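You operate a simulated robot arm through the tools that you are given. There is no shell and no other tool. Be economical: measure what you need, move in short steps, check, and stop when the job is done.

You are at the controls of a simulated robot arm. One attempt, no reset.

TASK
Sift two blue scoops of flour into the mixing bowl.
Fine: from the flour bin into the sieve; scoop back, sieve on the counter, bin lid shut.

It is judged by the outcome, as a careful person would: the job done as asked, and still so three seconds after it is handed in. It fails if anything else is knocked over, pushed out of place, dropped, spilled or broken. Lids that push on must go on centred and level and be pressed home; caps that screw on are set level and turned clockwise until they are tight.

THE ROBOT
A 7-joint arm with a two-finger parallel gripper, fixed in place. Base frame: the origin is at the foot of the arm, x ahead of it, y to its left, z up; the work surface is at about z = 0. Readings come in mm, degrees, newtons and seconds.
With the tool pointing down near the work surface it reaches from about 240 to 620 mm from the base axis. Its first joint turns from -66.0 to 66.0 degrees. Payload 2.6 kg.
The TCP is the grasp point between the finger pads, 30 mm short of the fingertips. In the tool frame z runs along the fingers and y along their closing line. The gripper opens to 94 mm. The fingers are 28 mm wide and 10 mm thick; the gripper's body (50 by 96 mm) begins 55 mm behind the TCP.
Orientation is that of the tool frame in the base frame, as a unit quaternion [x, y, z, w]. With the fingers straight down and closing along the base's y, the tool's x points along the base's -x, its y along +y and its z along -z.

THE INTERFACE
- The arm moves only by the tool nudge_tool. Its argument "deltas" is one flat list of numbers, 7 for each row, row after row: the turn, a rotation vector about the tool's x, y, z in units of 120 degrees (1.0 is 120 degrees), then the shift along the tool's x, y, z in units of 300 mm (1.0 is 300 mm), then the gripper command, from -1 (shut) to 1 (fully open), values between in proportion. In form: [wx, wy, wz, tx, ty, tz, hand, wx, wy, wz, tx, ty, tz, hand, ...]. A call has 1 to 10 rows; each row is the pose to reach, as a shift and turn from the pose commanded when the call began, along the tool's axes at that moment. A call with a number of a shift or a turn outside -1 to 1 is refused whole. Each row takes 0.2 s and may step no farther than 50 mm and 8.6 degrees from the row before; otherwise, or with a gripper value out of range, the whole call is refused. Where a pose cannot be reached the arm comes as near as it can. A force on the tool above 80 N (or 10 N above the force at the start of the call, whichever is more), or a blocked arm, ends the call early, and 0.2 s more pass. Each finger travels about 72 mm/s and halts on what it meets, pressing with about 43 N; the grip force reading is that of the motor and also rises with nothing between the fingers. The clock runs only during rows and for 0.2 s after the last one: add rows that repeat a pose to give the fingers time. The reply holds the time, the measured pose of the TCP, the force on the tool along the base axes, the opening and the grip force, in the units named above and with some noise.
- Cameras (640 x 400 px; columns grow to the right, rows downward): "scene" is fixed at [38, 435.2, 560.8]; the picture's right is [-0.73, -0.69, 0.00], its down [-0.41, 0.43, -0.80] and it looks along [0.55, -0.58, -0.60] (base axes); focal length 276 px, centre (320, 200). "wrist" rides on the gripper at [-37, 0, -58] in the tool frame; the picture's right is [0.00, -1.00, 0.00], its down [0.97, 0.00, -0.24] and it looks along [0.24, 0.00, 0.97] (tool axes); focal length 218 px, centre (320, 200).
- capture(camera): a new picture of that camera. The clock stands still meanwhile.
- point_at(camera, pixels): there is no depth. For up to 12 entries [column, row, z] of the newest picture of that camera ("zoom" is the newest enlarged one), the place [x, y] in the base frame at which the ray of that pixel passes the height z, good to about 3 mm. The clock stands still meanwhile.
- zoom(camera, box): a new picture of the part [left, top, right, bottom] of that camera's present view, enlarged. The clock stands still meanwhile.
- hand_in(): hands the job in; it is judged then, once.

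Work in short steps. Measure before you move; look again where a grasp or a placing could have gone wrong, and mend it. You have 80 turns and 34 pictures in all, those below and enlarged ones among them. Open the gripper and draw the arm clear of the work before you hand the job in, unless the task says otherwise; then end with one line.

The tools are called by a JSON object that holds its "name" and its "arguments". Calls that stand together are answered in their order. nudge_tool: Moves the arm, as the interface text tells. Its arguments: {"type":"object","properties":{"deltas":{"type":"array","items":{"type":"number"}}},"required":["deltas"]} The other tools are called the same way: capture (camera) takes a picture; point_at (camera, pixels) gives the place at which the rays of pixels pass given heights; zoom (camera, box) takes an enlarged picture of a part of a camera's view; hand_in () hands the job in.

At the start:

```text
clock: 0.0
position: [327.4, -153.4, 388.7]
ee_rot: [0.0, 1.0, -0.001, 0.0]
wrist_force: [0.3, -0.1, -1.1]
width: 94.1
finger_force: 0.1
```

scene: 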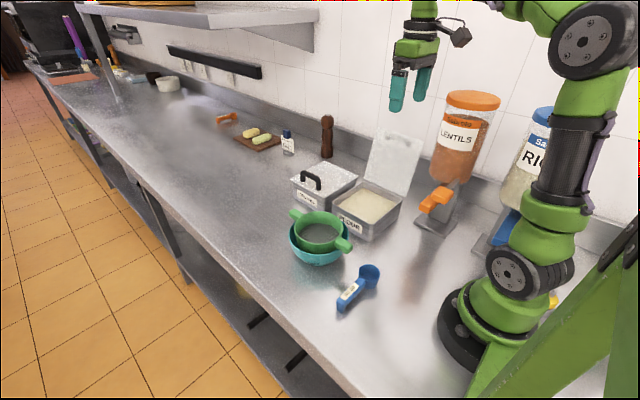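
wrist: 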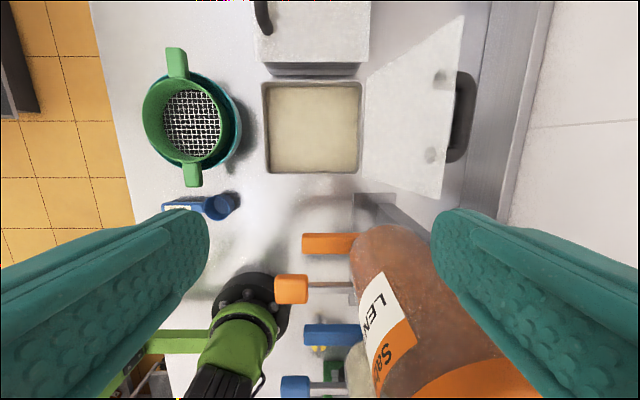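

I'll look closely at the two bins' labels, the scoop and the sieve.

{"name": "zoom", "arguments": {"camera": "scene", "box": [270, 120, 430, 220]}}

{"name": "zoom", "arguments": {"camera": "scene", "box": [270, 200, 430, 320]}}

{"name": "zoom", "arguments": {"camera": "wrist", "box": [120, 20, 480, 240]}}

```text
4.00 times, centred on (350, 170) of scene
```

zoom: 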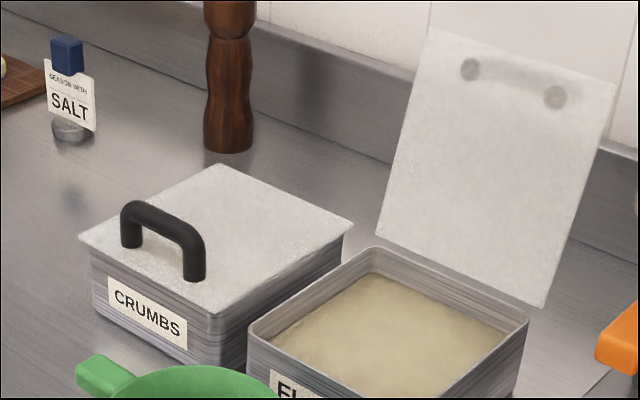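

```text
3.33 times, centred on (350, 260) of scene
```

zoom: 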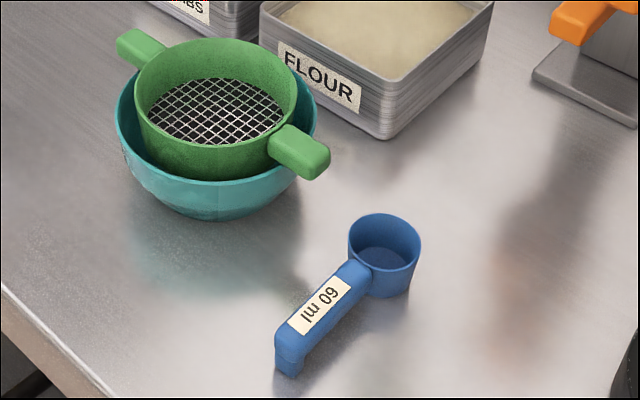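

```text
1.78 times, centred on (300, 130) of wrist
```

zoom: 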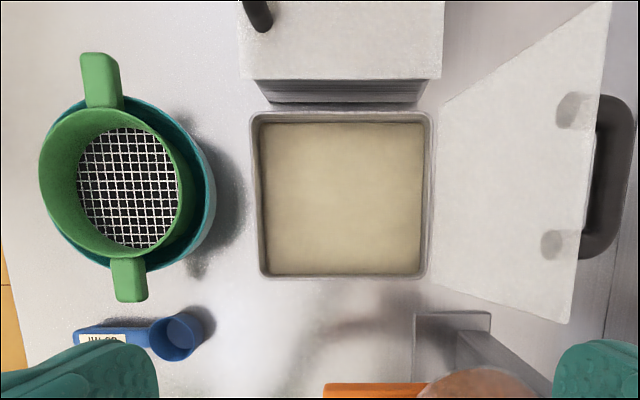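

Flour bin is the open one, with its lid leaning back. I'll measure the main features in both views.

{"name": "point_at", "arguments": {"camera": "zoom", "pixels": [[176, 336, 0], [176, 336, 40], [82, 342, 40], [252, 113, 100], [432, 113, 100], [428, 278, 100], [258, 278, 100], [100, 52, 100], [128, 300, 100], [112, 182, 100], [582, 322, 200], [610, 5, 200]]}}

{"name": "point_at", "arguments": {"camera": "scene", "pixels": [[370, 271, 0], [370, 271, 40], [343, 304, 40], [340, 308, 0], [332, 204, 100], [363, 182, 100], [402, 201, 100], [372, 228, 100], [297, 213, 100], [346, 244, 100], [370, 240, 0], [406, 197, 100]]}}

```text
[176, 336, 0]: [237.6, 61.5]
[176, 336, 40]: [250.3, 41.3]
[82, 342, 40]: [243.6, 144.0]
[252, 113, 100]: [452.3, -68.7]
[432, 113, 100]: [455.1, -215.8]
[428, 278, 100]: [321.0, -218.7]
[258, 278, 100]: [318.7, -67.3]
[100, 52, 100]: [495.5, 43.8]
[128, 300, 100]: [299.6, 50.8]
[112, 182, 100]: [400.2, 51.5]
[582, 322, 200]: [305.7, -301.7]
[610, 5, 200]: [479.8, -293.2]
```

```text
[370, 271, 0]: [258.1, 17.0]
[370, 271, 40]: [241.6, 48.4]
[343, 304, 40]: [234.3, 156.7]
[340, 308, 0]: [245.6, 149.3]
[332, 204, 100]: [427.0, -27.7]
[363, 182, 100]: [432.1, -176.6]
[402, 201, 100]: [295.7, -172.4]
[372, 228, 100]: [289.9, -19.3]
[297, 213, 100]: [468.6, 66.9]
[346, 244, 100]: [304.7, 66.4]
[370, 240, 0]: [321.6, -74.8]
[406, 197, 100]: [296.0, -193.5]
```

Measured: bin rim z≈60 (x 314–464, y −58…−225), scoop cup centre ≈(247,45) with its handle running to ≈(243,150). I move above the scoop handle, yawing the fingers so that they close across it.

{"name": "nudge_tool", "arguments": {"deltas": [0, 0, -0.0667, 0.0273, 0.086, 0.063, 0, 0, 0, -0.1333, 0.0547, 0.172, 0.126, 0, 0, 0, -0.2, 0.082, 0.258, 0.189, 0, 0, 0, -0.2667, 0.1093, 0.344, 0.252, 0, 0, 0, -0.3333, 0.1367, 0.43, 0.315, 0, 0, 0, -0.4, 0.164, 0.516, 0.378, 0, 0, 0, -0.4667, 0.1913, 0.602, 0.441, 0, 0, 0, -0.5333, 0.2187, 0.688, 0.504, 0, 0, 0, -0.6, 0.246, 0.774, 0.567, 0, 0, 0, -0.6667, 0.2733, 0.86, 0.63, 0]}}

```text
clock: 2.2
position: [245.2, 105.9, 200.8]
ee_rot: [-0.644, 0.765, 0.001, 0.0]
wrist_force: [-0.5, -0.8, -0.1]
width: 47.2
finger_force: 0.1
```

Reached. I finish the last 10° of yaw and look.

{"name": "nudge_tool", "arguments": {"deltas": [0, 0, -0.0417, 0, 0, 0, 0, 0, 0, -0.0833, 0, 0, 0, 0]}}

{"name": "capture", "arguments": {"camera": "wrist"}}

```text
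clock: 2.8
position: [245.0, 105.6, 200.3]
ee_rot: [0.707, -0.707, 0.0, 0.0]
wrist_force: [-0.2, 0.8, -1.0]
width: 47.0
finger_force: 0.0
```

```text
28 pictures are left
```

wrist: 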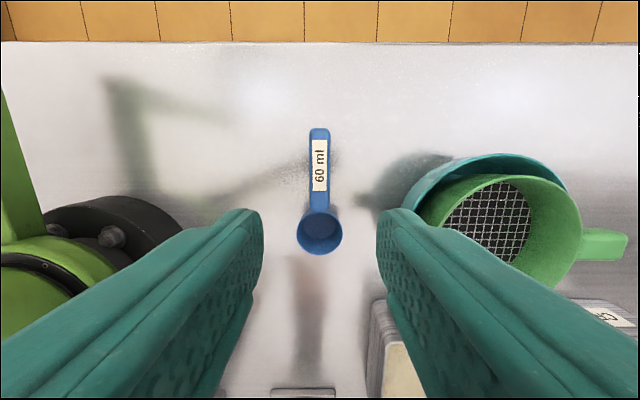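

{"name": "point_at", "arguments": {"camera": "wrist", "pixels": [[321, 229, 32], [321, 253, 32], [298, 229, 32], [343, 229, 32], [320, 128, 32], [310, 160, 32], [328, 160, 32], [319, 205, 32], [416, 222, 60], [603, 245, 90], [628, 245, 90], [320, 130, 0]]}}

{"name": "zoom", "arguments": {"camera": "wrist", "box": [260, 110, 380, 270]}}

{"name": "zoom", "arguments": {"camera": "scene", "box": [300, 240, 420, 330]}}

```text
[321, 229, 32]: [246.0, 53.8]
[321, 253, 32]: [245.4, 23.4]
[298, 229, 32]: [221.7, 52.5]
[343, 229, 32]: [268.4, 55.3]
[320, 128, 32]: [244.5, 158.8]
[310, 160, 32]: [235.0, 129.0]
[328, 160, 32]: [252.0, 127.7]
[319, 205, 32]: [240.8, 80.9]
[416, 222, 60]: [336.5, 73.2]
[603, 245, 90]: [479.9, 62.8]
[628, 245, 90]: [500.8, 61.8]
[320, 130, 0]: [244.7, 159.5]
```

```text
2.50 times, centred on (320, 190) of wrist
```

zoom: 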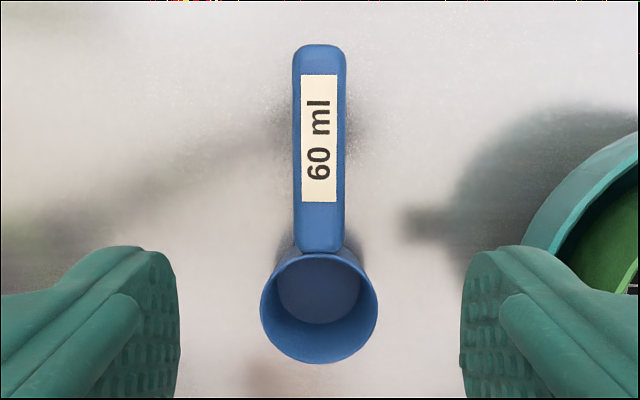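

```text
4.44 times, centred on (360, 285) of scene
```

zoom: 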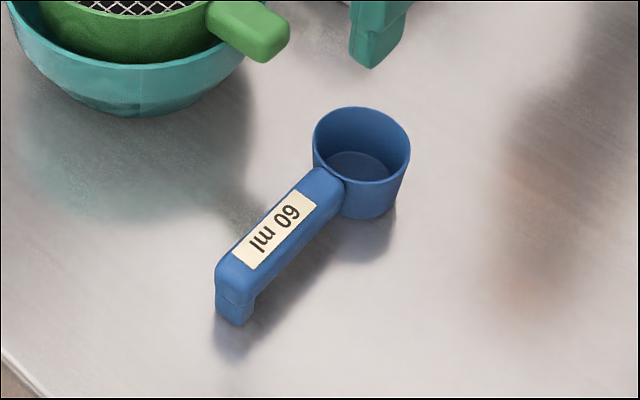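

Handle is ≈20 mm wide, x≈244, y 78–159, cup Ø≈47 with its centre ≈(246,51). I descend over the handle at y≈120, TCP z≈42.

{"name": "nudge_tool", "arguments": {"deltas": [0, 0, 0, -0.048, 0.003, 0.12, 0, 0, 0, 0, -0.048, 0.003, 0.25, 0, 0, 0, 0, -0.048, 0.003, 0.38, 0, 0, 0, 0, -0.048, 0.003, 0.47, 0, 0, 0, 0, -0.048, 0.003, 0.527, 0, 0, 0, 0, -0.048, 0.003, 0.527, 0]}}

{"name": "zoom", "arguments": {"camera": "scene", "box": [290, 210, 430, 330]}}

```text
clock: 4.2
position: [244.3, 118.2, 38.9]
ee_rot: [0.707, -0.707, 0.0, 0.0]
wrist_force: [-0.6, -0.1, 0.8]
width: 46.9
finger_force: 0.1
```

```text
3.33 times, centred on (360, 270) of scene
```

zoom: 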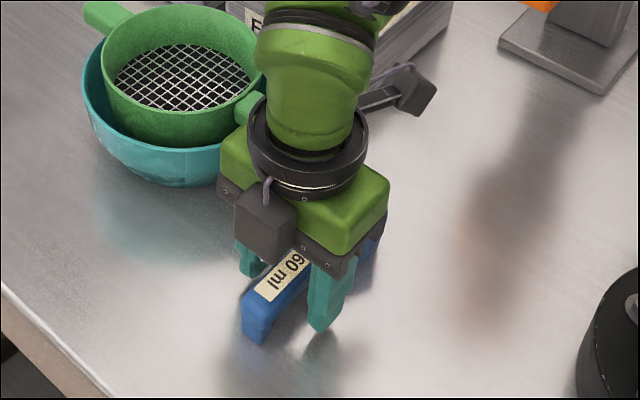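

Fingers straddle the handle, so I close.

{"name": "nudge_tool", "arguments": {"deltas": [0, 0, 0, 0, 0, 0, -1, 0, 0, 0, 0, 0, 0, -1, 0, 0, 0, 0, 0, 0, -1, 0, 0, 0, 0, 0, 0, -1]}}

```text
clock: 5.2
position: [243.0, 119.4, 41.1]
ee_rot: [-0.707, 0.707, 0.001, 0.0]
wrist_force: [0.2, 0.0, -0.1]
width: 24.8
finger_force: 42.5
```

Gripped (24.8 mm). I lift straight up.

{"name": "nudge_tool", "arguments": {"deltas": [0, 0, 0, 0, 0, -0.06, -1, 0, 0, 0, 0, 0, -0.16, -1, 0, 0, 0, 0, 0, -0.28, -1, 0, 0, 0, 0, 0, -0.4, -1, 0, 0, 0, 0, 0, -0.53, -1, 0, 0, 0, 0, 0, -0.53, -1]}}

{"name": "capture", "arguments": {"camera": "wrist"}}

```text
clock: 6.6
position: [245.8, 119.3, 203.2]
ee_rot: [-0.707, 0.707, 0.0, 0.0]
wrist_force: [-0.3, -0.9, -0.6]
width: 24.8
finger_force: 43.6
```

```text
24 pictures are left
```

wrist: 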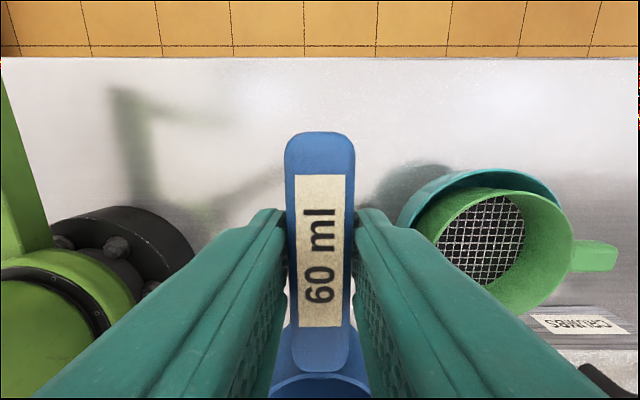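

Handle is held firmly near the tips, and the cup lies ≈69 mm toward tool +x. I carry it over the flour bin and yaw back, so that the nose points at the robot.

{"name": "nudge_tool", "arguments": {"deltas": [0, 0, 0.0667, 0.0863, -0.0613, 0, -1, 0, 0, 0.1333, 0.1726, -0.1226, 0, -1, 0, 0, 0.2, 0.2589, -0.1839, 0, -1, 0, 0, 0.2667, 0.3452, -0.2452, 0, -1, 0, 0, 0.3333, 0.4315, -0.3065, 0, -1, 0, 0, 0.4, 0.5178, -0.3678, 0, -1, 0, 0, 0.4667, 0.6041, -0.4291, 0, -1, 0, 0, 0.5333, 0.6904, -0.4904, 0, -1, 0, 0, 0.6, 0.7767, -0.5517, 0, -1, 0, 0, 0.6667, 0.863, -0.613, 0, -1]}}

{"name": "nudge_tool", "arguments": {"deltas": [0, 0, 0.0417, 0, 0, 0, -1, 0, 0, 0.0833, 0, 0, 0, -1, 0, 0, 0.0833, 0, 0, 0, -1]}}

{"name": "capture", "arguments": {"camera": "scene"}}

{"name": "capture", "arguments": {"camera": "wrist"}}

```text
clock: 8.8
position: [432.4, -138.6, 199.8]
ee_rot: [-0.085, 0.996, 0.0, 0.0]
wrist_force: [0.0, -0.2, -0.8]
width: 20.7
finger_force: 43.0
```

```text
clock: 9.6
position: [432.1, -137.5, 201.1]
ee_rot: [0.001, 1.0, 0.0, 0.0]
wrist_force: [0.0, -0.7, 0.2]
width: 20.8
finger_force: 43.6
```

```text
23 pictures are left
```

scene: 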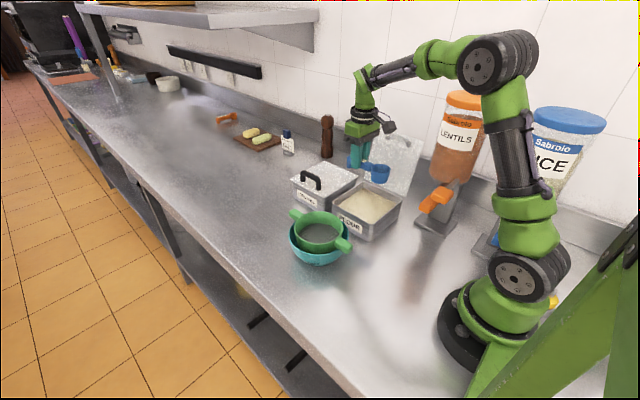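

```text
22 pictures are left
```

wrist: 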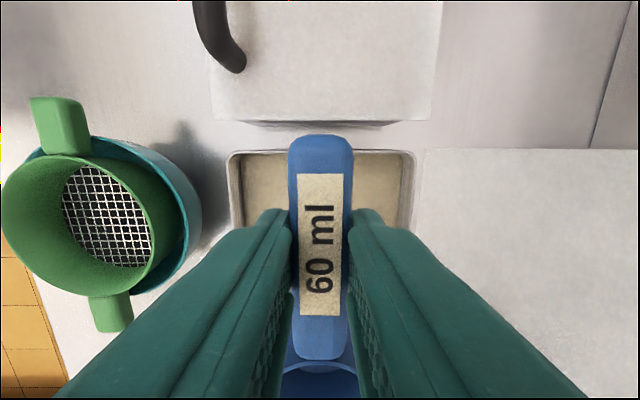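

Grip re-seated at 20.7 mm, with the handle along the tool's x. I yaw 40° so that the scoop lies along the bin's diagonal (more room), standing over (420,−168).

{"name": "nudge_tool", "arguments": {"deltas": [0, 0, 0.0667, 0.0083, -0.02, 0, -1, 0, 0, 0.1333, 0.0167, -0.04, 0, -1, 0, 0, 0.2, 0.025, -0.06, 0, -1, 0, 0, 0.2667, 0.033, -0.08, 0, -1, 0, 0, 0.3333, 0.0417, -0.1, 0, -1, 0, 0, 0.3333, 0.0417, -0.1, 0, -1]}}

{"name": "nudge_tool", "arguments": {"deltas": [0, -0.0667, 0, 0, 0, 0, -1, 0, -0.1333, 0, 0, 0, 0, -1, 0, -0.2, 0, 0, 0, 0.04, -1, 0, -0.2667, 0, 0, 0, 0.08, -1, 0, -0.3333, 0, 0, 0, 0.13, -1, 0, -0.3333, 0, 0, 0, 0.17, -1, 0, -0.3333, 0, 0, 0, 0.17, -1]}}

{"name": "zoom", "arguments": {"camera": "scene", "box": [310, 100, 450, 250]}}

{"name": "capture", "arguments": {"camera": "wrist"}}

```text
clock: 11.0
position: [416.3, -168.5, 200.1]
ee_rot: [0.343, 0.939, 0.0, 0.0]
wrist_force: [0.6, 0.6, -1.2]
width: 20.7
finger_force: 43.0
```

```text
clock: 12.6
position: [415.4, -168.8, 150.3]
ee_rot: [0.321, 0.883, -0.117, 0.321]
wrist_force: [0.5, 0.0, -0.4]
width: 20.7
finger_force: 42.9
```

```text
2.67 times, centred on (380, 175) of scene
```

zoom: 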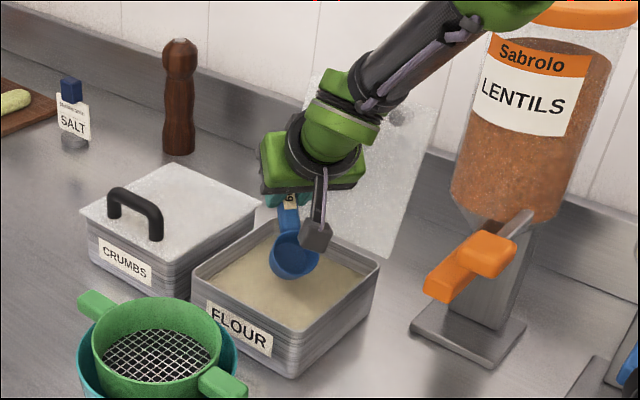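

```text
20 pictures are left
```

wrist: 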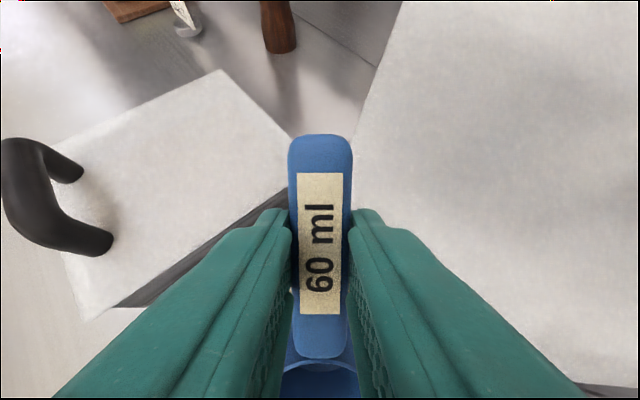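

The cup projects just where my model puts it (zoom pixel (294,255)), so I plunge, sweep along the diagonal while levelling, and begin lifting.

{"name": "nudge_tool", "arguments": {"deltas": [0, 0, 0, 0.0579, 0, 0.0689, -1, 0, 0, 0, 0.1157, 0, 0.1379, -1, 0, 0.0583, 0, 0.1367, 0, 0.1421, -1, 0, 0.1167, 0, 0.1619, 0, 0.1514, -1, 0, 0.175, 0, 0.1918, 0, 0.1611, -1, 0, 0.2333, 0, 0.2213, 0, 0.1755, -1, 0, 0.2917, 0, 0.2508, 0, 0.1899, -1, 0, 0.3333, 0, 0.2734, 0, 0.2013, -1, 0, 0.3333, 0, 0.2734, 0, 0.2013, -1, 0, 0.3333, 0, 0.222, 0, 0.14, -1]}}

```text
clock: 14.8
position: [398.5, -153.2, 77.2]
ee_rot: [0.342, 0.94, 0.0, -0.001]
wrist_force: [0.4, 0.3, -0.3]
width: 20.4
finger_force: 42.6
```

Level and rising with no unusual force. I lift on to z≈165 and look.

{"name": "nudge_tool", "arguments": {"deltas": [0, 0, 0, 0, 0, -0.06, -1, 0, 0, 0, 0, 0, -0.13, -1, 0, 0, 0, 0, 0, -0.2, -1, 0, 0, 0, 0, 0, -0.26, -1, 0, 0, 0, 0, 0, -0.29, -1]}}

{"name": "zoom", "arguments": {"camera": "scene", "box": [310, 130, 430, 240]}}

```text
clock: 16.0
position: [397.3, -153.4, 162.6]
ee_rot: [0.342, 0.94, 0.0, 0.0]
wrist_force: [-0.2, -0.3, 0.0]
width: 20.6
finger_force: 42.8
```

```text
3.64 times, centred on (370, 185) of scene
```

zoom: 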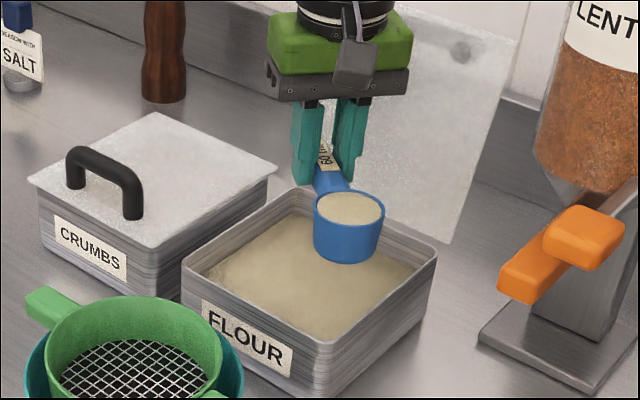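

A full scoop, cleanly filled. From triangulation the sieve centre is ≈(400,66), rim z≈75; I carry the scoop level so the cup sits above it.

{"name": "nudge_tool", "arguments": {"deltas": [0, 0, 0, 0, 0, -0.08, -1, 0, 0, 0, 0.013, 0.035, -0.1, -1, 0, 0, 0, 0.045, 0.12, -0.1, -1, 0, 0, 0, 0.083, 0.22, -0.1, -1, 0, 0, 0, 0.125, 0.33, -0.1, -1, 0, 0, 0, 0.163, 0.43, -0.1, -1, 0, 0, 0, 0.195, 0.515, -0.1, -1, 0, 0, 0, 0.2133, 0.565, -0.1, -1, 0, 0, 0, 0.2133, 0.565, -0.1, -1]}}

{"name": "capture", "arguments": {"camera": "scene"}}

{"name": "capture", "arguments": {"camera": "wrist"}}

```text
clock: 18.0
position: [456.5, 15.0, 192.4]
ee_rot: [0.342, 0.94, 0.001, 0.0]
wrist_force: [-0.1, 0.3, 0.6]
width: 20.5
finger_force: 42.8
```

```text
18 pictures are left
```

scene: 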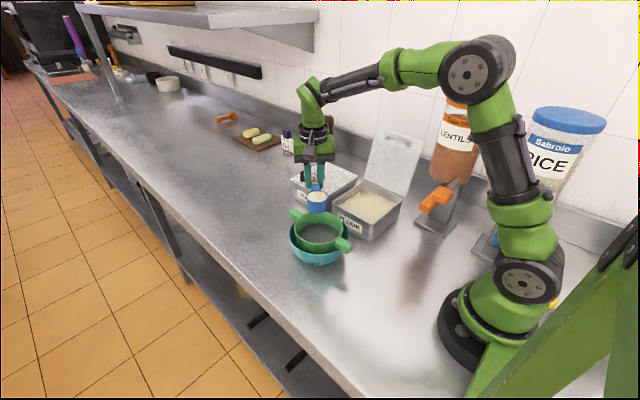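

```text
17 pictures are left
```

wrist: 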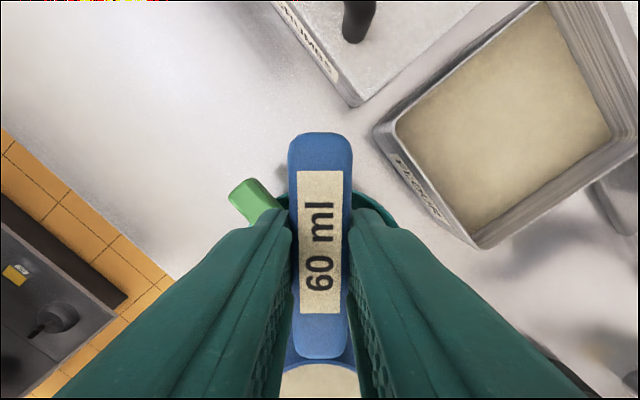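

Cup is at ≈(404,59); from both views the sieve handles' midpoint is ≈(399,57), rim z≈85. I tilt nose-down, keeping the lip over the sieve centre, the first 48° now.

{"name": "nudge_tool", "arguments": {"deltas": [0, -0.0667, 0, -0.013, -0.008, -0.0267, -1, 0, -0.1333, 0, -0.03, -0.017, -0.0267, -1, 0, -0.2, 0, -0.043, -0.017, -0.0267, -1, 0, -0.2667, 0, -0.042, -0.017, -0.0267, -1, 0, -0.3333, 0, -0.013, -0.017, -0.0267, -1, 0, -0.4, 0, 0.02, -0.017, -0.0267, -1]}}

```text
clock: 19.4
position: [448.8, 17.1, 200.0]
ee_rot: [0.311, 0.859, -0.138, 0.383]
wrist_force: [0.3, 0.1, 0.3]
width: 20.3
finger_force: 43.2
```

Tracking well. I continue the pour to 96°.

{"name": "nudge_tool", "arguments": {"deltas": [0, -0.0667, 0, 0.0245, 0, -0.0272, -1, 0, -0.1333, 0, 0.0513, 0, -0.057, -1, 0, -0.2, 0, 0.0803, 0, -0.0892, -1, 0, -0.2667, 0, 0.1093, 0, -0.1214, -1, 0, -0.3333, 0, 0.1383, 0, -0.1536, -1, 0, -0.4, 0, 0.1673, 0, -0.1858, -1, 0, -0.4, 0, 0.1673, 0, -0.1858, -1]}}

{"name": "zoom", "arguments": {"camera": "scene", "box": [260, 150, 400, 280]}}

```text
clock: 21.0
position: [391.7, 66.6, 198.8]
ee_rot: [0.229, 0.628, -0.254, 0.699]
wrist_force: [0.2, -0.1, -0.5]
width: 20.6
finger_force: 43.6
```

```text
3.08 times, centred on (330, 215) of scene
```

zoom: 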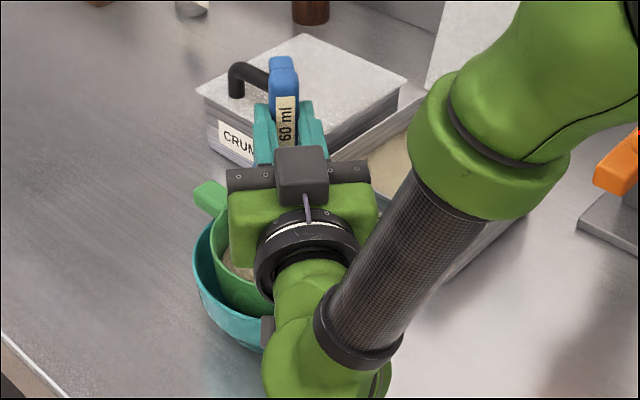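

It poured into the sieve. I tilt a little further with a small jiggle to empty the cup, then come back to 96°.

{"name": "nudge_tool", "arguments": {"deltas": [0, -0.0667, 0, -0.004, 0, -0.04, -1, 0, -0.1333, 0, -0.0087, 0, -0.083, -1, 0, -0.1333, 0, -0.0087, 0.012, -0.083, -1, 0, -0.1333, 0, -0.0087, -0.012, -0.083, -1, 0, -0.1333, 0, -0.0087, 0, -0.083, -1, 0, -0.0667, 0, -0.004, 0, -0.04, -1, 0, 0, 0, 0, 0, 0, -1]}}

```text
clock: 22.6
position: [392.5, 67.0, 198.4]
ee_rot: [0.228, 0.629, -0.254, 0.699]
wrist_force: [0.4, -0.1, -1.1]
width: 20.5
finger_force: 42.8
```

Now I reverse the motion back to near level.

{"name": "nudge_tool", "arguments": {"deltas": [0, 0.0667, 0, 0.0045, 0, 0.0431, -1, 0, 0.1333, 0, 0.009, 0, 0.0862, -1, 0, 0.2, 0, 0.0136, 0, 0.1293, -1, 0, 0.2667, 0, 0.0178, 0, 0.1691, -1, 0, 0.3333, 0, 0.0216, 0, 0.2055, -1, 0, 0.4, 0, 0.0261, 0, 0.2486, -1, 0, 0.4667, 0, 0.0296, 0, 0.2818, -1, 0, 0.5333, 0, 0.0314, 0, 0.2984, -1, 0, 0.6, 0, 0.0314, 0, 0.2984, -1, 0, 0.6667, 0, 0.0307, 0, 0.2917, -1]}}

{"name": "zoom", "arguments": {"camera": "scene", "box": [260, 150, 420, 280]}}

```text
clock: 24.8
position: [458.4, 8.5, 198.5]
ee_rot: [0.34, 0.93, -0.047, 0.13]
wrist_force: [0.2, -0.6, -1.0]
width: 20.8
finger_force: 43.4
```

```text
3.08 times, centred on (340, 215) of scene
```

zoom: 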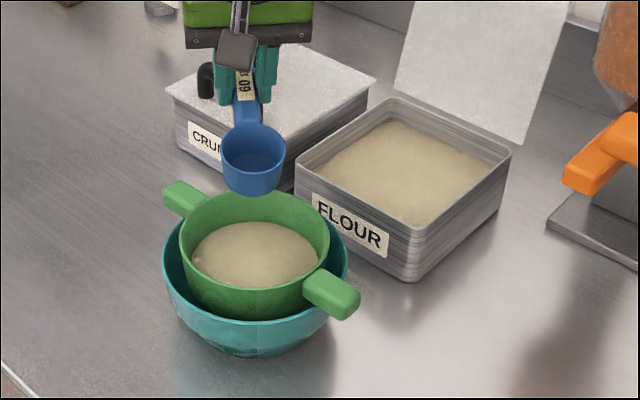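

Cup empty, flour all in the sieve, nothing spilled. I return to the bin start pose (α=40°, z≈150) for the second scoop.

{"name": "nudge_tool", "arguments": {"deltas": [0, -0.025, 0, -0.033, -0.067, 0.011, -1, 0, -0.05, 0, -0.066, -0.134, 0.022, -1, 0, -0.075, 0, -0.099, -0.202, 0.032, -1, 0, -0.1, 0, -0.132, -0.269, 0.043, -1, 0, -0.125, 0, -0.165, -0.336, 0.054, -1, 0, -0.15, 0, -0.198, -0.403, 0.065, -1, 0, -0.175, 0, -0.231, -0.47, 0.075, -1, 0, -0.2, 0, -0.264, -0.5377, 0.086, -1, 0, -0.2, 0, -0.242, -0.5377, 0.163, -1, 0, -0.2, 0, -0.22, -0.5377, 0.24, -1]}}

```text
clock: 27.0
position: [420.8, -169.6, 148.3]
ee_rot: [0.322, 0.883, -0.116, 0.322]
wrist_force: [-0.1, 0.3, -0.1]
width: 20.4
finger_force: 42.9
```

{"name": "nudge_tool", "arguments": {"deltas": [0, 0, 0, 0.0681, 0, 0.0603, -1, 0, 0, 0, 0.1259, 0, 0.1293, -1, 0, 0.0583, 0, 0.1469, 0, 0.1335, -1, 0, 0.1167, 0, 0.1721, 0, 0.1428, -1, 0, 0.175, 0, 0.202, 0, 0.1525, -1, 0, 0.2333, 0, 0.2315, 0, 0.1669, -1, 0, 0.2917, 0, 0.261, 0, 0.1813, -1, 0, 0.3333, 0, 0.2836, 0, 0.1927, -1, 0, 0.3333, 0, 0.2836, 0, 0.1927, -1, 0, 0.3333, 0, 0.2322, 0, 0.1314, -1]}}

{"name": "nudge_tool", "arguments": {"deltas": [0, 0, 0, 0, 0, -0.06, -1, 0, 0, 0, 0, 0, -0.13, -1, 0, 0, 0, 0, 0, -0.2, -1, 0, 0, 0, 0, 0, -0.26, -1, 0, 0, 0, 0, 0, -0.29, -1]}}

{"name": "zoom", "arguments": {"camera": "scene", "box": [310, 130, 430, 240]}}

```text
clock: 29.2
position: [397.1, -149.9, 72.9]
ee_rot: [0.342, 0.94, 0.001, -0.002]
wrist_force: [0.8, 0.0, -0.1]
width: 20.6
finger_force: 42.5
```

```text
clock: 30.4
position: [398.2, -149.4, 161.1]
ee_rot: [0.342, 0.94, 0.0, 0.0]
wrist_force: [0.1, 0.3, -1.0]
width: 20.9
finger_force: 43.0
```

```text
3.64 times, centred on (370, 185) of scene
```

zoom: 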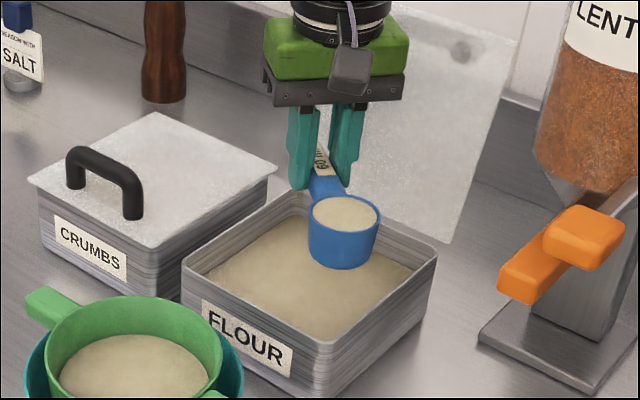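

Second full scoop. I carry it over the sieve along the same path.

{"name": "nudge_tool", "arguments": {"deltas": [0, 0, 0, 0, 0, -0.08, -1, 0, 0, 0, 0.013, 0.034, -0.104, -1, 0, 0, 0, 0.043, 0.115, -0.104, -1, 0, 0, 0, 0.079, 0.212, -0.104, -1, 0, 0, 0, 0.119, 0.318, -0.104, -1, 0, 0, 0, 0.155, 0.415, -0.104, -1, 0, 0, 0, 0.186, 0.497, -0.104, -1, 0, 0, 0, 0.2033, 0.545, -0.104, -1, 0, 0, 0, 0.2033, 0.545, -0.104, -1]}}

{"name": "nudge_tool", "arguments": {"deltas": [0, -0.0667, 0, -0.013, -0.008, -0.0267, -1, 0, -0.1333, 0, -0.03, -0.017, -0.0267, -1, 0, -0.2, 0, -0.043, -0.017, -0.0267, -1, 0, -0.2667, 0, -0.042, -0.017, -0.0267, -1, 0, -0.3333, 0, -0.013, -0.017, -0.0267, -1, 0, -0.4, 0, 0.02, -0.017, -0.0267, -1]}}

```text
clock: 32.4
position: [457.4, 13.7, 193.0]
ee_rot: [0.343, 0.939, 0.0, 0.0]
wrist_force: [-0.3, -0.1, -1.2]
width: 20.6
finger_force: 42.5
```

```text
clock: 33.8
position: [446.8, 14.4, 201.7]
ee_rot: [0.313, 0.858, -0.139, 0.383]
wrist_force: [1.1, -0.5, -0.7]
width: 20.6
finger_force: 42.7
```

Same pose as the first pour. I finish it, with the final jiggle as before.

{"name": "nudge_tool", "arguments": {"deltas": [0, -0.0667, 0, 0.0245, 0, -0.0272, -1, 0, -0.1333, 0, 0.0513, 0, -0.057, -1, 0, -0.2, 0, 0.0803, 0, -0.0892, -1, 0, -0.2667, 0, 0.1093, 0, -0.1214, -1, 0, -0.3333, 0, 0.1383, 0, -0.1536, -1, 0, -0.4, 0, 0.1673, 0, -0.1858, -1, 0, -0.4, 0, 0.1673, 0, -0.1858, -1]}}

{"name": "nudge_tool", "arguments": {"deltas": [0, -0.0667, 0, -0.004, 0, -0.04, -1, 0, -0.1333, 0, -0.0087, 0, -0.083, -1, 0, -0.1333, 0, -0.0087, 0.012, -0.083, -1, 0, -0.1333, 0, -0.0087, -0.012, -0.083, -1, 0, -0.1333, 0, -0.0087, 0, -0.083, -1, 0, -0.0667, 0, -0.004, 0, -0.04, -1, 0, 0, 0, 0, 0, 0, -1]}}

{"name": "nudge_tool", "arguments": {"deltas": [0, 0.0667, 0, 0.0045, 0, 0.0431, -1, 0, 0.1333, 0, 0.009, 0, 0.0862, -1, 0, 0.2, 0, 0.0136, 0, 0.1293, -1, 0, 0.2667, 0, 0.0178, 0, 0.1691, -1, 0, 0.3333, 0, 0.0216, 0, 0.2055, -1, 0, 0.4, 0, 0.0261, 0, 0.2486, -1, 0, 0.4667, 0, 0.0296, 0, 0.2818, -1, 0, 0.5333, 0, 0.0314, 0, 0.2984, -1, 0, 0.6, 0, 0.0314, 0, 0.2984, -1, 0, 0.6667, 0, 0.0307, 0, 0.2917, -1]}}

{"name": "zoom", "arguments": {"camera": "scene", "box": [260, 150, 420, 280]}}

```text
clock: 35.4
position: [391.9, 62.8, 201.0]
ee_rot: [0.229, 0.629, -0.254, 0.699]
wrist_force: [-0.3, -0.4, -0.9]
width: 20.8
finger_force: 42.6
```

```text
clock: 37.0
position: [391.4, 62.9, 199.7]
ee_rot: [0.229, 0.63, -0.254, 0.697]
wrist_force: [-0.2, 0.4, -0.4]
width: 20.6
finger_force: 42.9
```

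```text
clock: 39.2
position: [457.3, 5.4, 200.3]
ee_rot: [0.339, 0.93, -0.047, 0.13]
wrist_force: [0.2, 0.3, -1.0]
width: 20.5
finger_force: 43.0
```

```text
3.08 times, centred on (340, 215) of scene
```

zoom: 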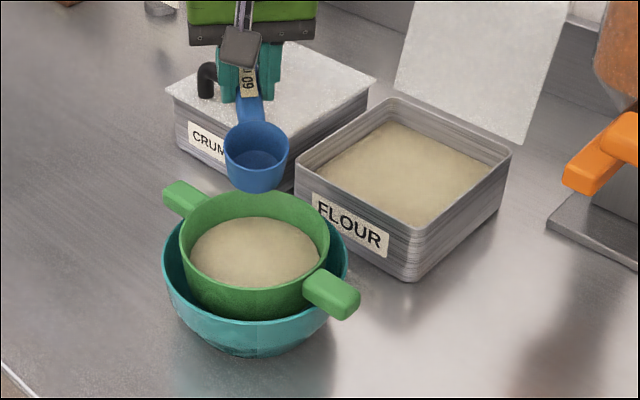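

Both scoops are in the sieve and the scoop is empty. I level the scoop and carry it back toward its resting place, undoing the yaw.

{"name": "nudge_tool", "arguments": {"deltas": [0, 0.0667, 0, 0, 0, 0, -1, 0, 0.1333, 0, 0, 0, 0, -1, 0, 0.1333, 0, 0, 0, 0, -1]}}

{"name": "nudge_tool", "arguments": {"deltas": [0, 0, -0.0667, 0.0788, -0.0165, 0, -1, 0, 0, -0.1333, 0.1576, -0.033, 0, -1, 0, 0, -0.2, 0.2364, -0.0495, 0, -1, 0, 0, -0.2667, 0.3152, -0.066, 0, -1, 0, 0, -0.3333, 0.394, -0.0825, 0, -1, 0, 0, -0.4, 0.4728, -0.099, 0, -1, 0, 0, -0.4667, 0.5516, -0.1155, 0, -1, 0, 0, -0.5333, 0.6304, -0.132, 0, -1, 0, 0, -0.6, 0.7092, -0.1485, 0, -1, 0, 0, -0.6667, 0.788, -0.165, 0, -1]}}

{"name": "nudge_tool", "arguments": {"deltas": [0, 0, -0.0595, 0, 0, 0, -1, 0, 0, -0.119, 0, 0, 0, -1, 0, 0, -0.1786, 0, 0, 0, -1, 0, 0, -0.2381, 0, 0, 0, -1, 0, 0, -0.2976, 0, 0, 0, -1, 0, 0, -0.3571, 0, 0, 0, -1, 0, 0, -0.4167, 0, 0, 0, -1, 0, 0, -0.4167, 0, 0, 0, -1]}}

```text
clock: 40.0
position: [459.6, 5.9, 200.5]
ee_rot: [0.342, 0.94, 0.0, -0.001]
wrist_force: [-1.2, 0.1, -0.7]
width: 20.7
finger_force: 43.1
```

```text
clock: 42.2
position: [244.1, 120.3, 200.6]
ee_rot: [-0.342, 0.94, 0.0, 0.0]
wrist_force: [-1.1, 0.1, 0.0]
width: 20.6
finger_force: 43.2
```

```text
clock: 44.0
position: [245.6, 119.5, 199.9]
ee_rot: [0.708, -0.706, 0.0, 0.0]
wrist_force: [0.0, -0.6, 0.4]
width: 20.7
finger_force: 42.8
```

At the return place and orientation. I lower to just above the counter.

{"name": "nudge_tool", "arguments": {"deltas": [0, 0, 0, 0, 0, 0.13, -1, 0, 0, 0, 0, 0, 0.27, -1, 0, 0, 0, 0, 0, 0.38, -1, 0, 0, 0, 0, 0, 0.46, -1, 0, 0, 0, 0, 0, 0.505, -1, 0, 0, 0, 0, 0, 0.515, -1]}}

{"name": "nudge_tool", "arguments": {"deltas": [0, 0, 0, 0, 0, 0.005, -1, 0, 0, 0, 0, 0, 0.01, -1, 0, 0, 0, 0, 0, 0.01, -1]}}

{"name": "zoom", "arguments": {"camera": "scene", "box": [290, 230, 410, 330]}}

```text
clock: 45.4
position: [247.7, 119.4, 46.8]
ee_rot: [-0.706, 0.708, 0.0, -0.001]
wrist_force: [-10.7, -6.5, 36.4]
width: 20.6
finger_force: 43.2
```

```text
clock: 46.2
position: [246.4, 120.5, 43.0]
ee_rot: [0.707, -0.707, 0.0, -0.002]
wrist_force: [-3.7, -1.2, 37.1]
width: 20.9
finger_force: 42.9
```

```text
4.00 times, centred on (350, 280) of scene
```

zoom: 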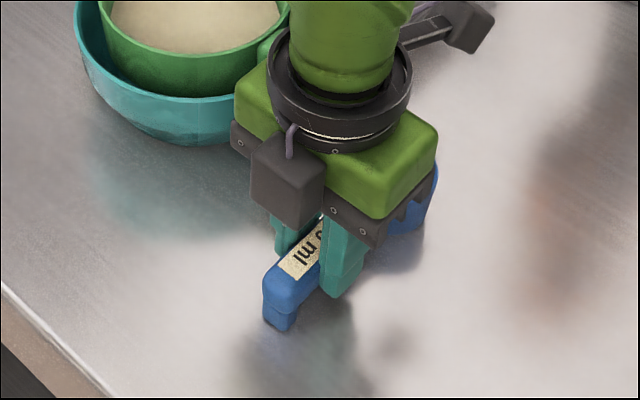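

Scoop is on the counter (≈37 N upward). I ease off slightly, open and rise.

{"name": "nudge_tool", "arguments": {"deltas": [0, 0, 0, 0, 0, -0.008, -1, 0, 0, 0, 0, 0, -0.008, -0.4, 0, 0, 0, 0, 0, -0.008, -0.1, 0, 0, 0, 0, 0, -0.008, 0, 0, 0, 0, 0, 0, -0.008, 0, 0, 0, 0, 0, 0, -0.05, 0, 0, 0, 0, 0, 0, -0.17, 0, 0, 0, 0, 0, 0, -0.33, 0, 0, 0, 0, 0, 0, -0.45, 0, 0, 0, 0, 0, 0, -0.52, 0]}}

{"name": "capture", "arguments": {"camera": "wrist"}}

```text
clock: 48.4
position: [243.0, 120.3, 196.8]
ee_rot: [-0.707, 0.708, 0.0, 0.0]
wrist_force: [0.6, -0.6, -0.6]
width: 47.0
finger_force: 0.0
```

```text
11 pictures are left
```

wrist: 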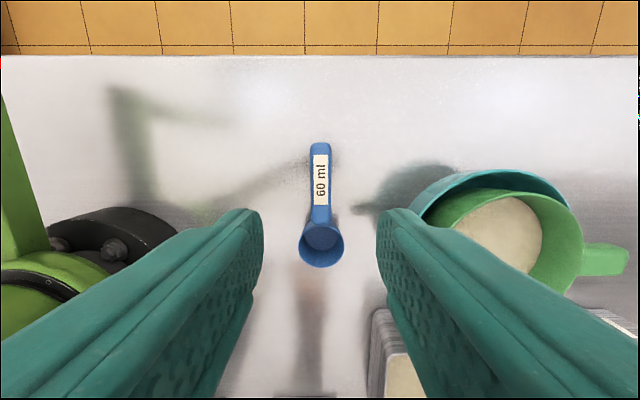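

Scoop stands back upright in place. Next the sieve: I move above its near handle (≈(305,57)) with the fingers closing along y and look.

{"name": "nudge_tool", "arguments": {"deltas": [0, 0, 0.07, 0.02, -0.02, -0.06, 0.1, 0, 0, 0.14, 0.04, -0.045, -0.133, 0.1, 0, 0, 0.21, 0.065, -0.07, -0.133, 0.1, 0, 0, 0.28, 0.09, -0.095, -0.133, 0.1, 0, 0, 0.35, 0.115, -0.12, -0.133, 0.1, 0, 0, 0.42, 0.14, -0.145, -0.133, 0.1, 0, 0, 0.49, 0.16, -0.17, -0.133, 0.1, 0, 0, 0.56, 0.18, -0.19, -0.133, 0.1, 0, 0, 0.63, 0.2, -0.21, -0.133, 0.1, 0, 0, 0.7, 0.21, -0.223, -0.133, 0.1]}}

{"name": "nudge_tool", "arguments": {"deltas": [0, 0, 0.05, 0, 0, 0, 0.1, 0, 0, 0.05, 0, 0, 0, 0.1]}}

{"name": "capture", "arguments": {"camera": "wrist"}}

```text
clock: 50.6
position: [312.2, 55.6, 237.8]
ee_rot: [-0.051, 0.999, 0.0, 0.0]
wrist_force: [0.3, 0.4, 0.4]
width: 51.9
finger_force: 0.0
```

```text
clock: 51.2
position: [311.9, 55.0, 237.8]
ee_rot: [0.001, 1.0, 0.001, 0.0]
wrist_force: [-0.2, -0.1, 0.3]
width: 51.6
finger_force: 0.2
```

```text
10 pictures are left
```

wrist: 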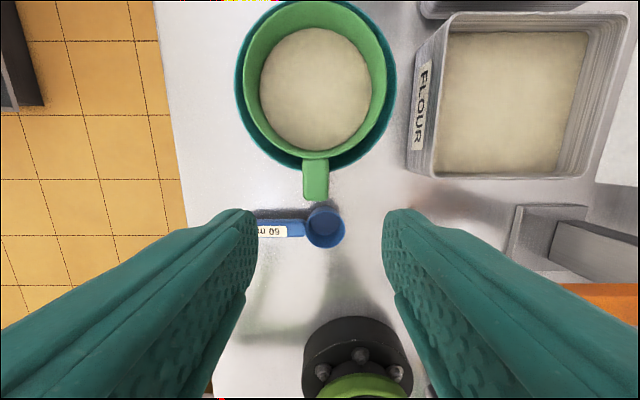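

{"name": "point_at", "arguments": {"camera": "wrist", "pixels": [[316, 200, 85], [304, 185, 85], [328, 185, 85], [316, 160, 85], [243, 80, 85], [388, 80, 85], [235, 85, 65], [397, 85, 65], [165, 150, 0], [152, 10, 0], [420, 5, 65], [345, 228, 35]]}}

{"name": "zoom", "arguments": {"camera": "scene", "box": [270, 190, 370, 280]}}

```text
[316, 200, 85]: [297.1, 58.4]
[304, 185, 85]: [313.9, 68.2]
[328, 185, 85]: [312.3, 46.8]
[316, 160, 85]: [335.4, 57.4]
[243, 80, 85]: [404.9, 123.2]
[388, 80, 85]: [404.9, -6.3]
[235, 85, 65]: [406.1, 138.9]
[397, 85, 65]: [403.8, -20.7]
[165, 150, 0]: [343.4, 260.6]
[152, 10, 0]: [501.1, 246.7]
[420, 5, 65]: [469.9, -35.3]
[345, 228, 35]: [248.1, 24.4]
```

```text
4.44 times, centred on (320, 235) of scene
```

zoom: 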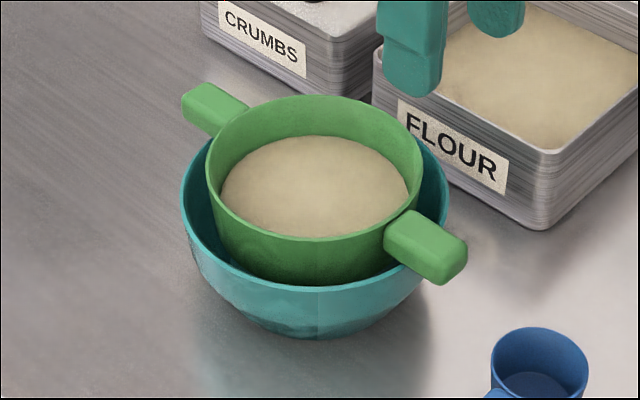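

Near handle: tip x≈297, y≈57.5, width 21, top z≈85; bowl rim starts at x≈325. I descend over the handle at x≈305, TCP z≈90, and grip.

{"name": "nudge_tool", "arguments": {"deltas": [0, 0, 0, 0.01, 0.004, 0.12, 0.1, 0, 0, 0, 0.0233, 0.0083, 0.25, 0.1, 0, 0, 0, 0.0233, 0.0083, 0.37, 0.1, 0, 0, 0, 0.0233, 0.0083, 0.45, 0.1, 0, 0, 0, 0.0233, 0.0083, 0.493, 0.1, 0, 0, 0, 0.0233, 0.0083, 0.493, 0.1]}}

{"name": "nudge_tool", "arguments": {"deltas": [0, 0, 0, 0, 0, 0, -0.3, 0, 0, 0, 0, 0, 0, -0.5, 0, 0, 0, 0, 0, 0, -1, 0, 0, 0, 0, 0, 0, -1, 0, 0, 0, 0, 0, 0, -1]}}

{"name": "zoom", "arguments": {"camera": "scene", "box": [270, 190, 390, 280]}}

```text
clock: 52.6
position: [306.3, 60.1, 91.0]
ee_rot: [0.0, 1.0, 0.0, 0.0]
wrist_force: [0.3, -0.2, 0.5]
width: 51.6
finger_force: 0.0
```

```text
clock: 53.8
position: [305.8, 60.6, 91.0]
ee_rot: [0.0, 1.0, 0.0, 0.0]
wrist_force: [0.5, -0.4, -0.1]
width: 29.6
finger_force: 43.2
```

```text
4.44 times, centred on (330, 235) of scene
```

zoom: 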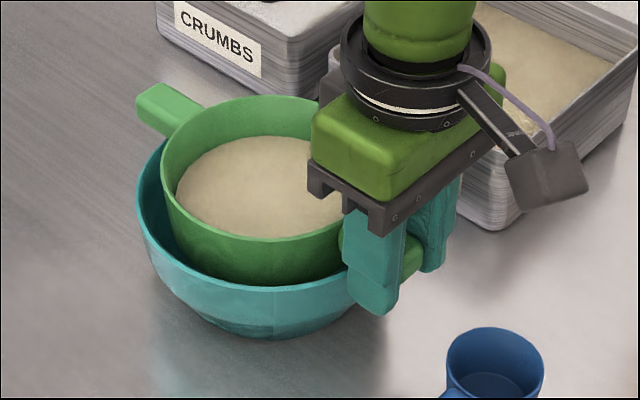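

Gripped the handle. I lift the sieve gently by 15 mm to check the hold.

{"name": "nudge_tool", "arguments": {"deltas": [0, 0, 0, 0, 0, -0.01, -1, 0, 0, 0, 0, 0, -0.02, -1, 0, 0, 0, 0, 0, -0.035, -1, 0, 0, 0, 0, 0, -0.05, -1, 0, 0, 0, 0, 0, -0.05, -1]}}

{"name": "zoom", "arguments": {"camera": "scene", "box": [270, 190, 390, 280]}}

```text
clock: 55.0
position: [303.9, 59.1, 106.2]
ee_rot: [0.0, 1.0, 0.0, 0.0]
wrist_force: [0.2, 0.1, -1.7]
width: 29.7
finger_force: 43.6
```

```text
4.44 times, centred on (330, 235) of scene
```

zoom: 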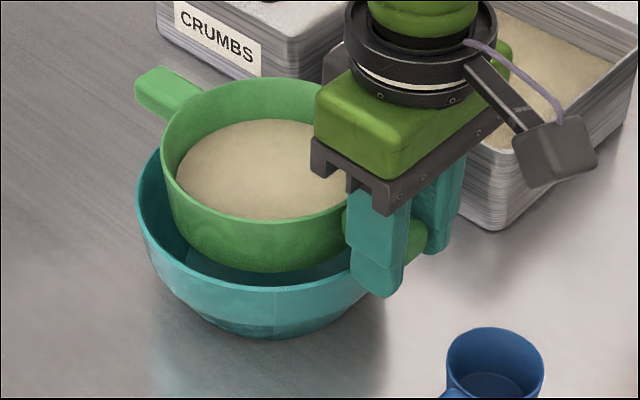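

Sieve is held level just above the bowl. I shake it side to side, ±8 mm.

{"name": "nudge_tool", "arguments": {"deltas": [0, 0, 0, 0, 0.025, 0, -1, 0, 0, 0, 0, -0.025, 0, -1, 0, 0, 0, 0, 0.025, 0, -1, 0, 0, 0, 0, -0.025, 0, -1, 0, 0, 0, 0, 0.025, 0, -1, 0, 0, 0, 0, -0.025, 0, -1, 0, 0, 0, 0, 0.025, 0, -1, 0, 0, 0, 0, -0.025, 0, -1, 0, 0, 0, 0, 0.025, 0, -1, 0, 0, 0, 0, 0, 0, -1]}}

{"name": "zoom", "arguments": {"camera": "scene", "box": [270, 190, 390, 280]}}

```text
clock: 57.2
position: [305.1, 59.2, 106.1]
ee_rot: [0.0, 1.0, 0.0, 0.0]
wrist_force: [0.2, -0.7, -2.1]
width: 29.9
finger_force: 43.3
```

```text
4.44 times, centred on (330, 235) of scene
```

zoom: 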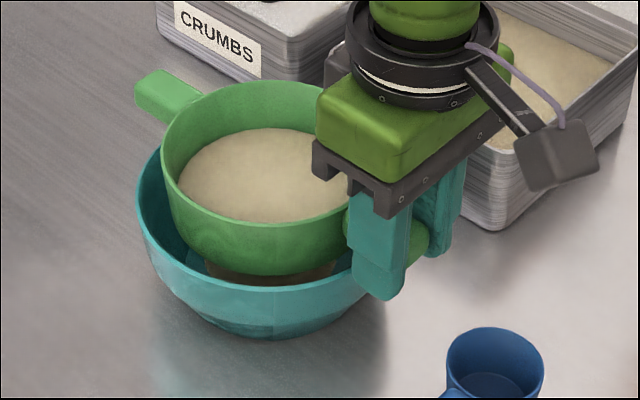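

The flour level in the sieve is falling and a pile shows in the bowl. I keep shaking.

{"name": "nudge_tool", "arguments": {"deltas": [0, 0, 0, 0, 0.03, 0, -1, 0, 0, 0, 0, -0.03, 0, -1, 0, 0, 0, 0, 0.03, 0, -1, 0, 0, 0, 0, -0.03, 0, -1, 0, 0, 0, 0, 0.03, 0, -1, 0, 0, 0, 0, -0.03, 0, -1, 0, 0, 0, 0, 0.03, 0, -1, 0, 0, 0, 0, -0.03, 0, -1, 0, 0, 0, 0, 0.03, 0, -1, 0, 0, 0, 0, 0, 0, -1]}}

{"name": "nudge_tool", "arguments": {"deltas": [0, 0, 0, 0, 0.03, 0, -1, 0, 0, 0, 0, -0.03, 0, -1, 0, 0, 0, 0, 0.03, 0, -1, 0, 0, 0, 0, -0.03, 0, -1, 0, 0, 0, 0, 0.03, 0, -1, 0, 0, 0, 0, -0.03, 0, -1, 0, 0, 0, 0, 0.03, 0, -1, 0, 0, 0, 0, -0.03, 0, -1, 0, 0, 0, 0, 0.03, 0, -1, 0, 0, 0, 0, 0, 0, -1]}}

{"name": "nudge_tool", "arguments": {"deltas": [0, 0, 0, 0, 0.03, 0, -1, 0, 0, 0, 0, -0.03, 0, -1, 0, 0, 0, 0, 0.03, 0, -1, 0, 0, 0, 0, -0.03, 0, -1, 0, 0, 0, 0, 0.03, 0, -1, 0, 0, 0, 0, -0.03, 0, -1, 0, 0, 0, 0, 0.03, 0, -1, 0, 0, 0, 0, -0.03, 0, -1, 0, 0, 0, 0, 0.03, 0, -1, 0, 0, 0, 0, 0, 0, -1]}}

{"name": "nudge_tool", "arguments": {"deltas": [0, 0, 0, 0, 0.03, 0, -1, 0, 0, 0, 0, -0.03, 0, -1, 0, 0, 0, 0, 0.03, 0, -1, 0, 0, 0, 0, -0.03, 0, -1, 0, 0, 0, 0, 0.03, 0, -1, 0, 0, 0, 0, -0.03, 0, -1, 0, 0, 0, 0, 0.03, 0, -1, 0, 0, 0, 0, -0.03, 0, -1, 0, 0, 0, 0, 0.03, 0, -1, 0, 0, 0, 0, 0, 0, -1]}}

{"name": "nudge_tool", "arguments": {"deltas": [0, 0, 0, 0, 0.03, 0, -1, 0, 0, 0, 0, -0.03, 0, -1, 0, 0, 0, 0, 0.03, 0, -1, 0, 0, 0, 0, -0.03, 0, -1, 0, 0, 0, 0, 0.03, 0, -1, 0, 0, 0, 0, -0.03, 0, -1, 0, 0, 0, 0, 0.03, 0, -1, 0, 0, 0, 0, -0.03, 0, -1, 0, 0, 0, 0, 0.03, 0, -1, 0, 0, 0, 0, 0, 0, -1]}}

{"name": "zoom", "arguments": {"camera": "scene", "box": [270, 190, 390, 280]}}

```text
clock: 59.4
position: [305.9, 57.6, 103.9]
ee_rot: [0.001, 1.0, 0.0, 0.0]
wrist_force: [-0.7, -0.1, -2.1]
width: 29.5
finger_force: 43.8
```

```text
clock: 61.6
position: [306.1, 59.6, 104.1]
ee_rot: [0.0, 1.0, 0.0, 0.0]
wrist_force: [0.1, 0.2, -1.6]
width: 29.7
finger_force: 43.5
```

```text
clock: 63.8
position: [306.9, 59.6, 104.3]
ee_rot: [0.0, 1.0, 0.0, 0.0]
wrist_force: [-0.1, 0.3, -1.6]
width: 29.8
finger_force: 43.0
```

```text
clock: 66.0
position: [305.1, 58.7, 105.8]
ee_rot: [0.0, 1.0, 0.0, 0.0]
wrist_force: [0.2, 0.1, -1.9]
width: 29.7
finger_force: 42.4
```

```text
clock: 68.2
position: [304.7, 58.7, 105.4]
ee_rot: [0.0, 1.0, -0.001, 0.0]
wrist_force: [0.2, 1.0, -2.1]
width: 29.5
finger_force: 42.9
```

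```text
4.44 times, centred on (330, 235) of scene
```

zoom: 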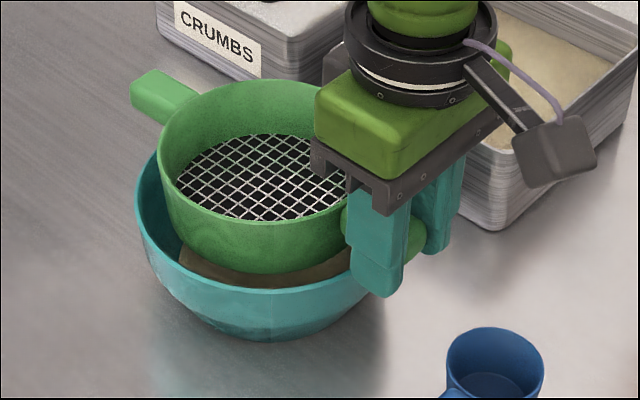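

Mesh is bare and the flour lies in the bowl. One last short shake, then I lift the sieve and carry it to the clear counter beyond the bowl.

{"name": "nudge_tool", "arguments": {"deltas": [0, 0, 0, 0, 0.03, 0, -1, 0, 0, 0, 0, -0.03, 0, -1, 0, 0, 0, 0, 0.03, 0, -1, 0, 0, 0, 0, -0.03, 0, -1, 0, 0, 0, 0, 0.03, 0, -1, 0, 0, 0, 0, -0.03, 0, -1, 0, 0, 0, 0, 0, 0, -1, 0, 0, 0, 0, 0, 0, -1]}}

{"name": "nudge_tool", "arguments": {"deltas": [0, 0, 0, 0, 0, -0.07, -1, 0, 0, 0, 0, 0, -0.16, -1, 0, 0, 0, 0, 0, -0.233, -1, 0, 0, 0, -0.08, 0.01, -0.233, -1, 0, 0, 0, -0.2, 0.02, -0.233, -1, 0, 0, 0, -0.33, 0.03, -0.233, -1, 0, 0, 0, -0.46, 0.04, -0.233, -1, 0, 0, 0, -0.58, 0.05, -0.233, -1, 0, 0, 0, -0.65, 0.05, -0.233, -1, 0, 0, 0, -0.65, 0.05, -0.233, -1]}}

{"name": "capture", "arguments": {"camera": "scene"}}

```text
clock: 70.0
position: [307.2, 58.4, 105.9]
ee_rot: [0.0, 1.0, 0.0, 0.0]
wrist_force: [-0.1, 0.0, -2.1]
width: 29.4
finger_force: 43.0
```

```text
clock: 72.2
position: [501.9, 71.2, 174.0]
ee_rot: [0.0, 1.0, 0.0, 0.0]
wrist_force: [-0.8, -0.3, -1.5]
width: 29.7
finger_force: 43.1
```

```text
4 pictures are left
```

scene: 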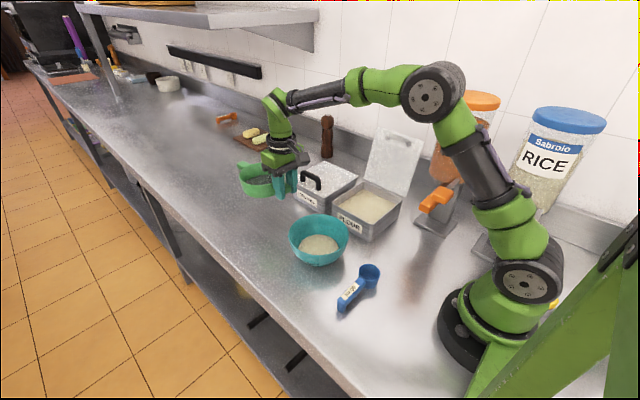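

Flour is in the bowl; the sieve hangs over empty counter. I lower it in stages, watching for contact.

{"name": "nudge_tool", "arguments": {"deltas": [0, 0, 0, 0, 0, 0.09, -1, 0, 0, 0, 0, 0, 0.19, -1, 0, 0, 0, 0, 0, 0.27, -1, 0, 0, 0, 0, 0, 0.31, -1, 0, 0, 0, 0, 0, 0.33, -1, 0, 0, 0, 0, 0, 0.33, -1]}}

{"name": "nudge_tool", "arguments": {"deltas": [0, 0, 0, 0, 0, 0.01, -1, 0, 0, 0, 0, 0, 0.02, -1, 0, 0, 0, 0, 0, 0.02, -1]}}

{"name": "nudge_tool", "arguments": {"deltas": [0, 0, 0, 0, 0, 0.01, -1, 0, 0, 0, 0, 0, 0.02, -1, 0, 0, 0, 0, 0, 0.02, -1]}}

```text
clock: 73.6
position: [499.6, 72.8, 78.0]
ee_rot: [0.0, 1.0, -0.001, 0.0]
wrist_force: [-0.7, -0.9, -1.5]
width: 29.7
finger_force: 43.0
```

```text
clock: 74.4
position: [500.5, 73.2, 70.7]
ee_rot: [0.001, 1.0, 0.0, 0.001]
wrist_force: [-0.1, 0.3, -1.6]
width: 29.5
finger_force: 42.7
```

```text
clock: 75.2
position: [501.7, 73.0, 64.3]
ee_rot: [0.0, 1.0, 0.0, 0.0]
wrist_force: [-0.5, 0.7, -1.8]
width: 29.4
finger_force: 42.9
```

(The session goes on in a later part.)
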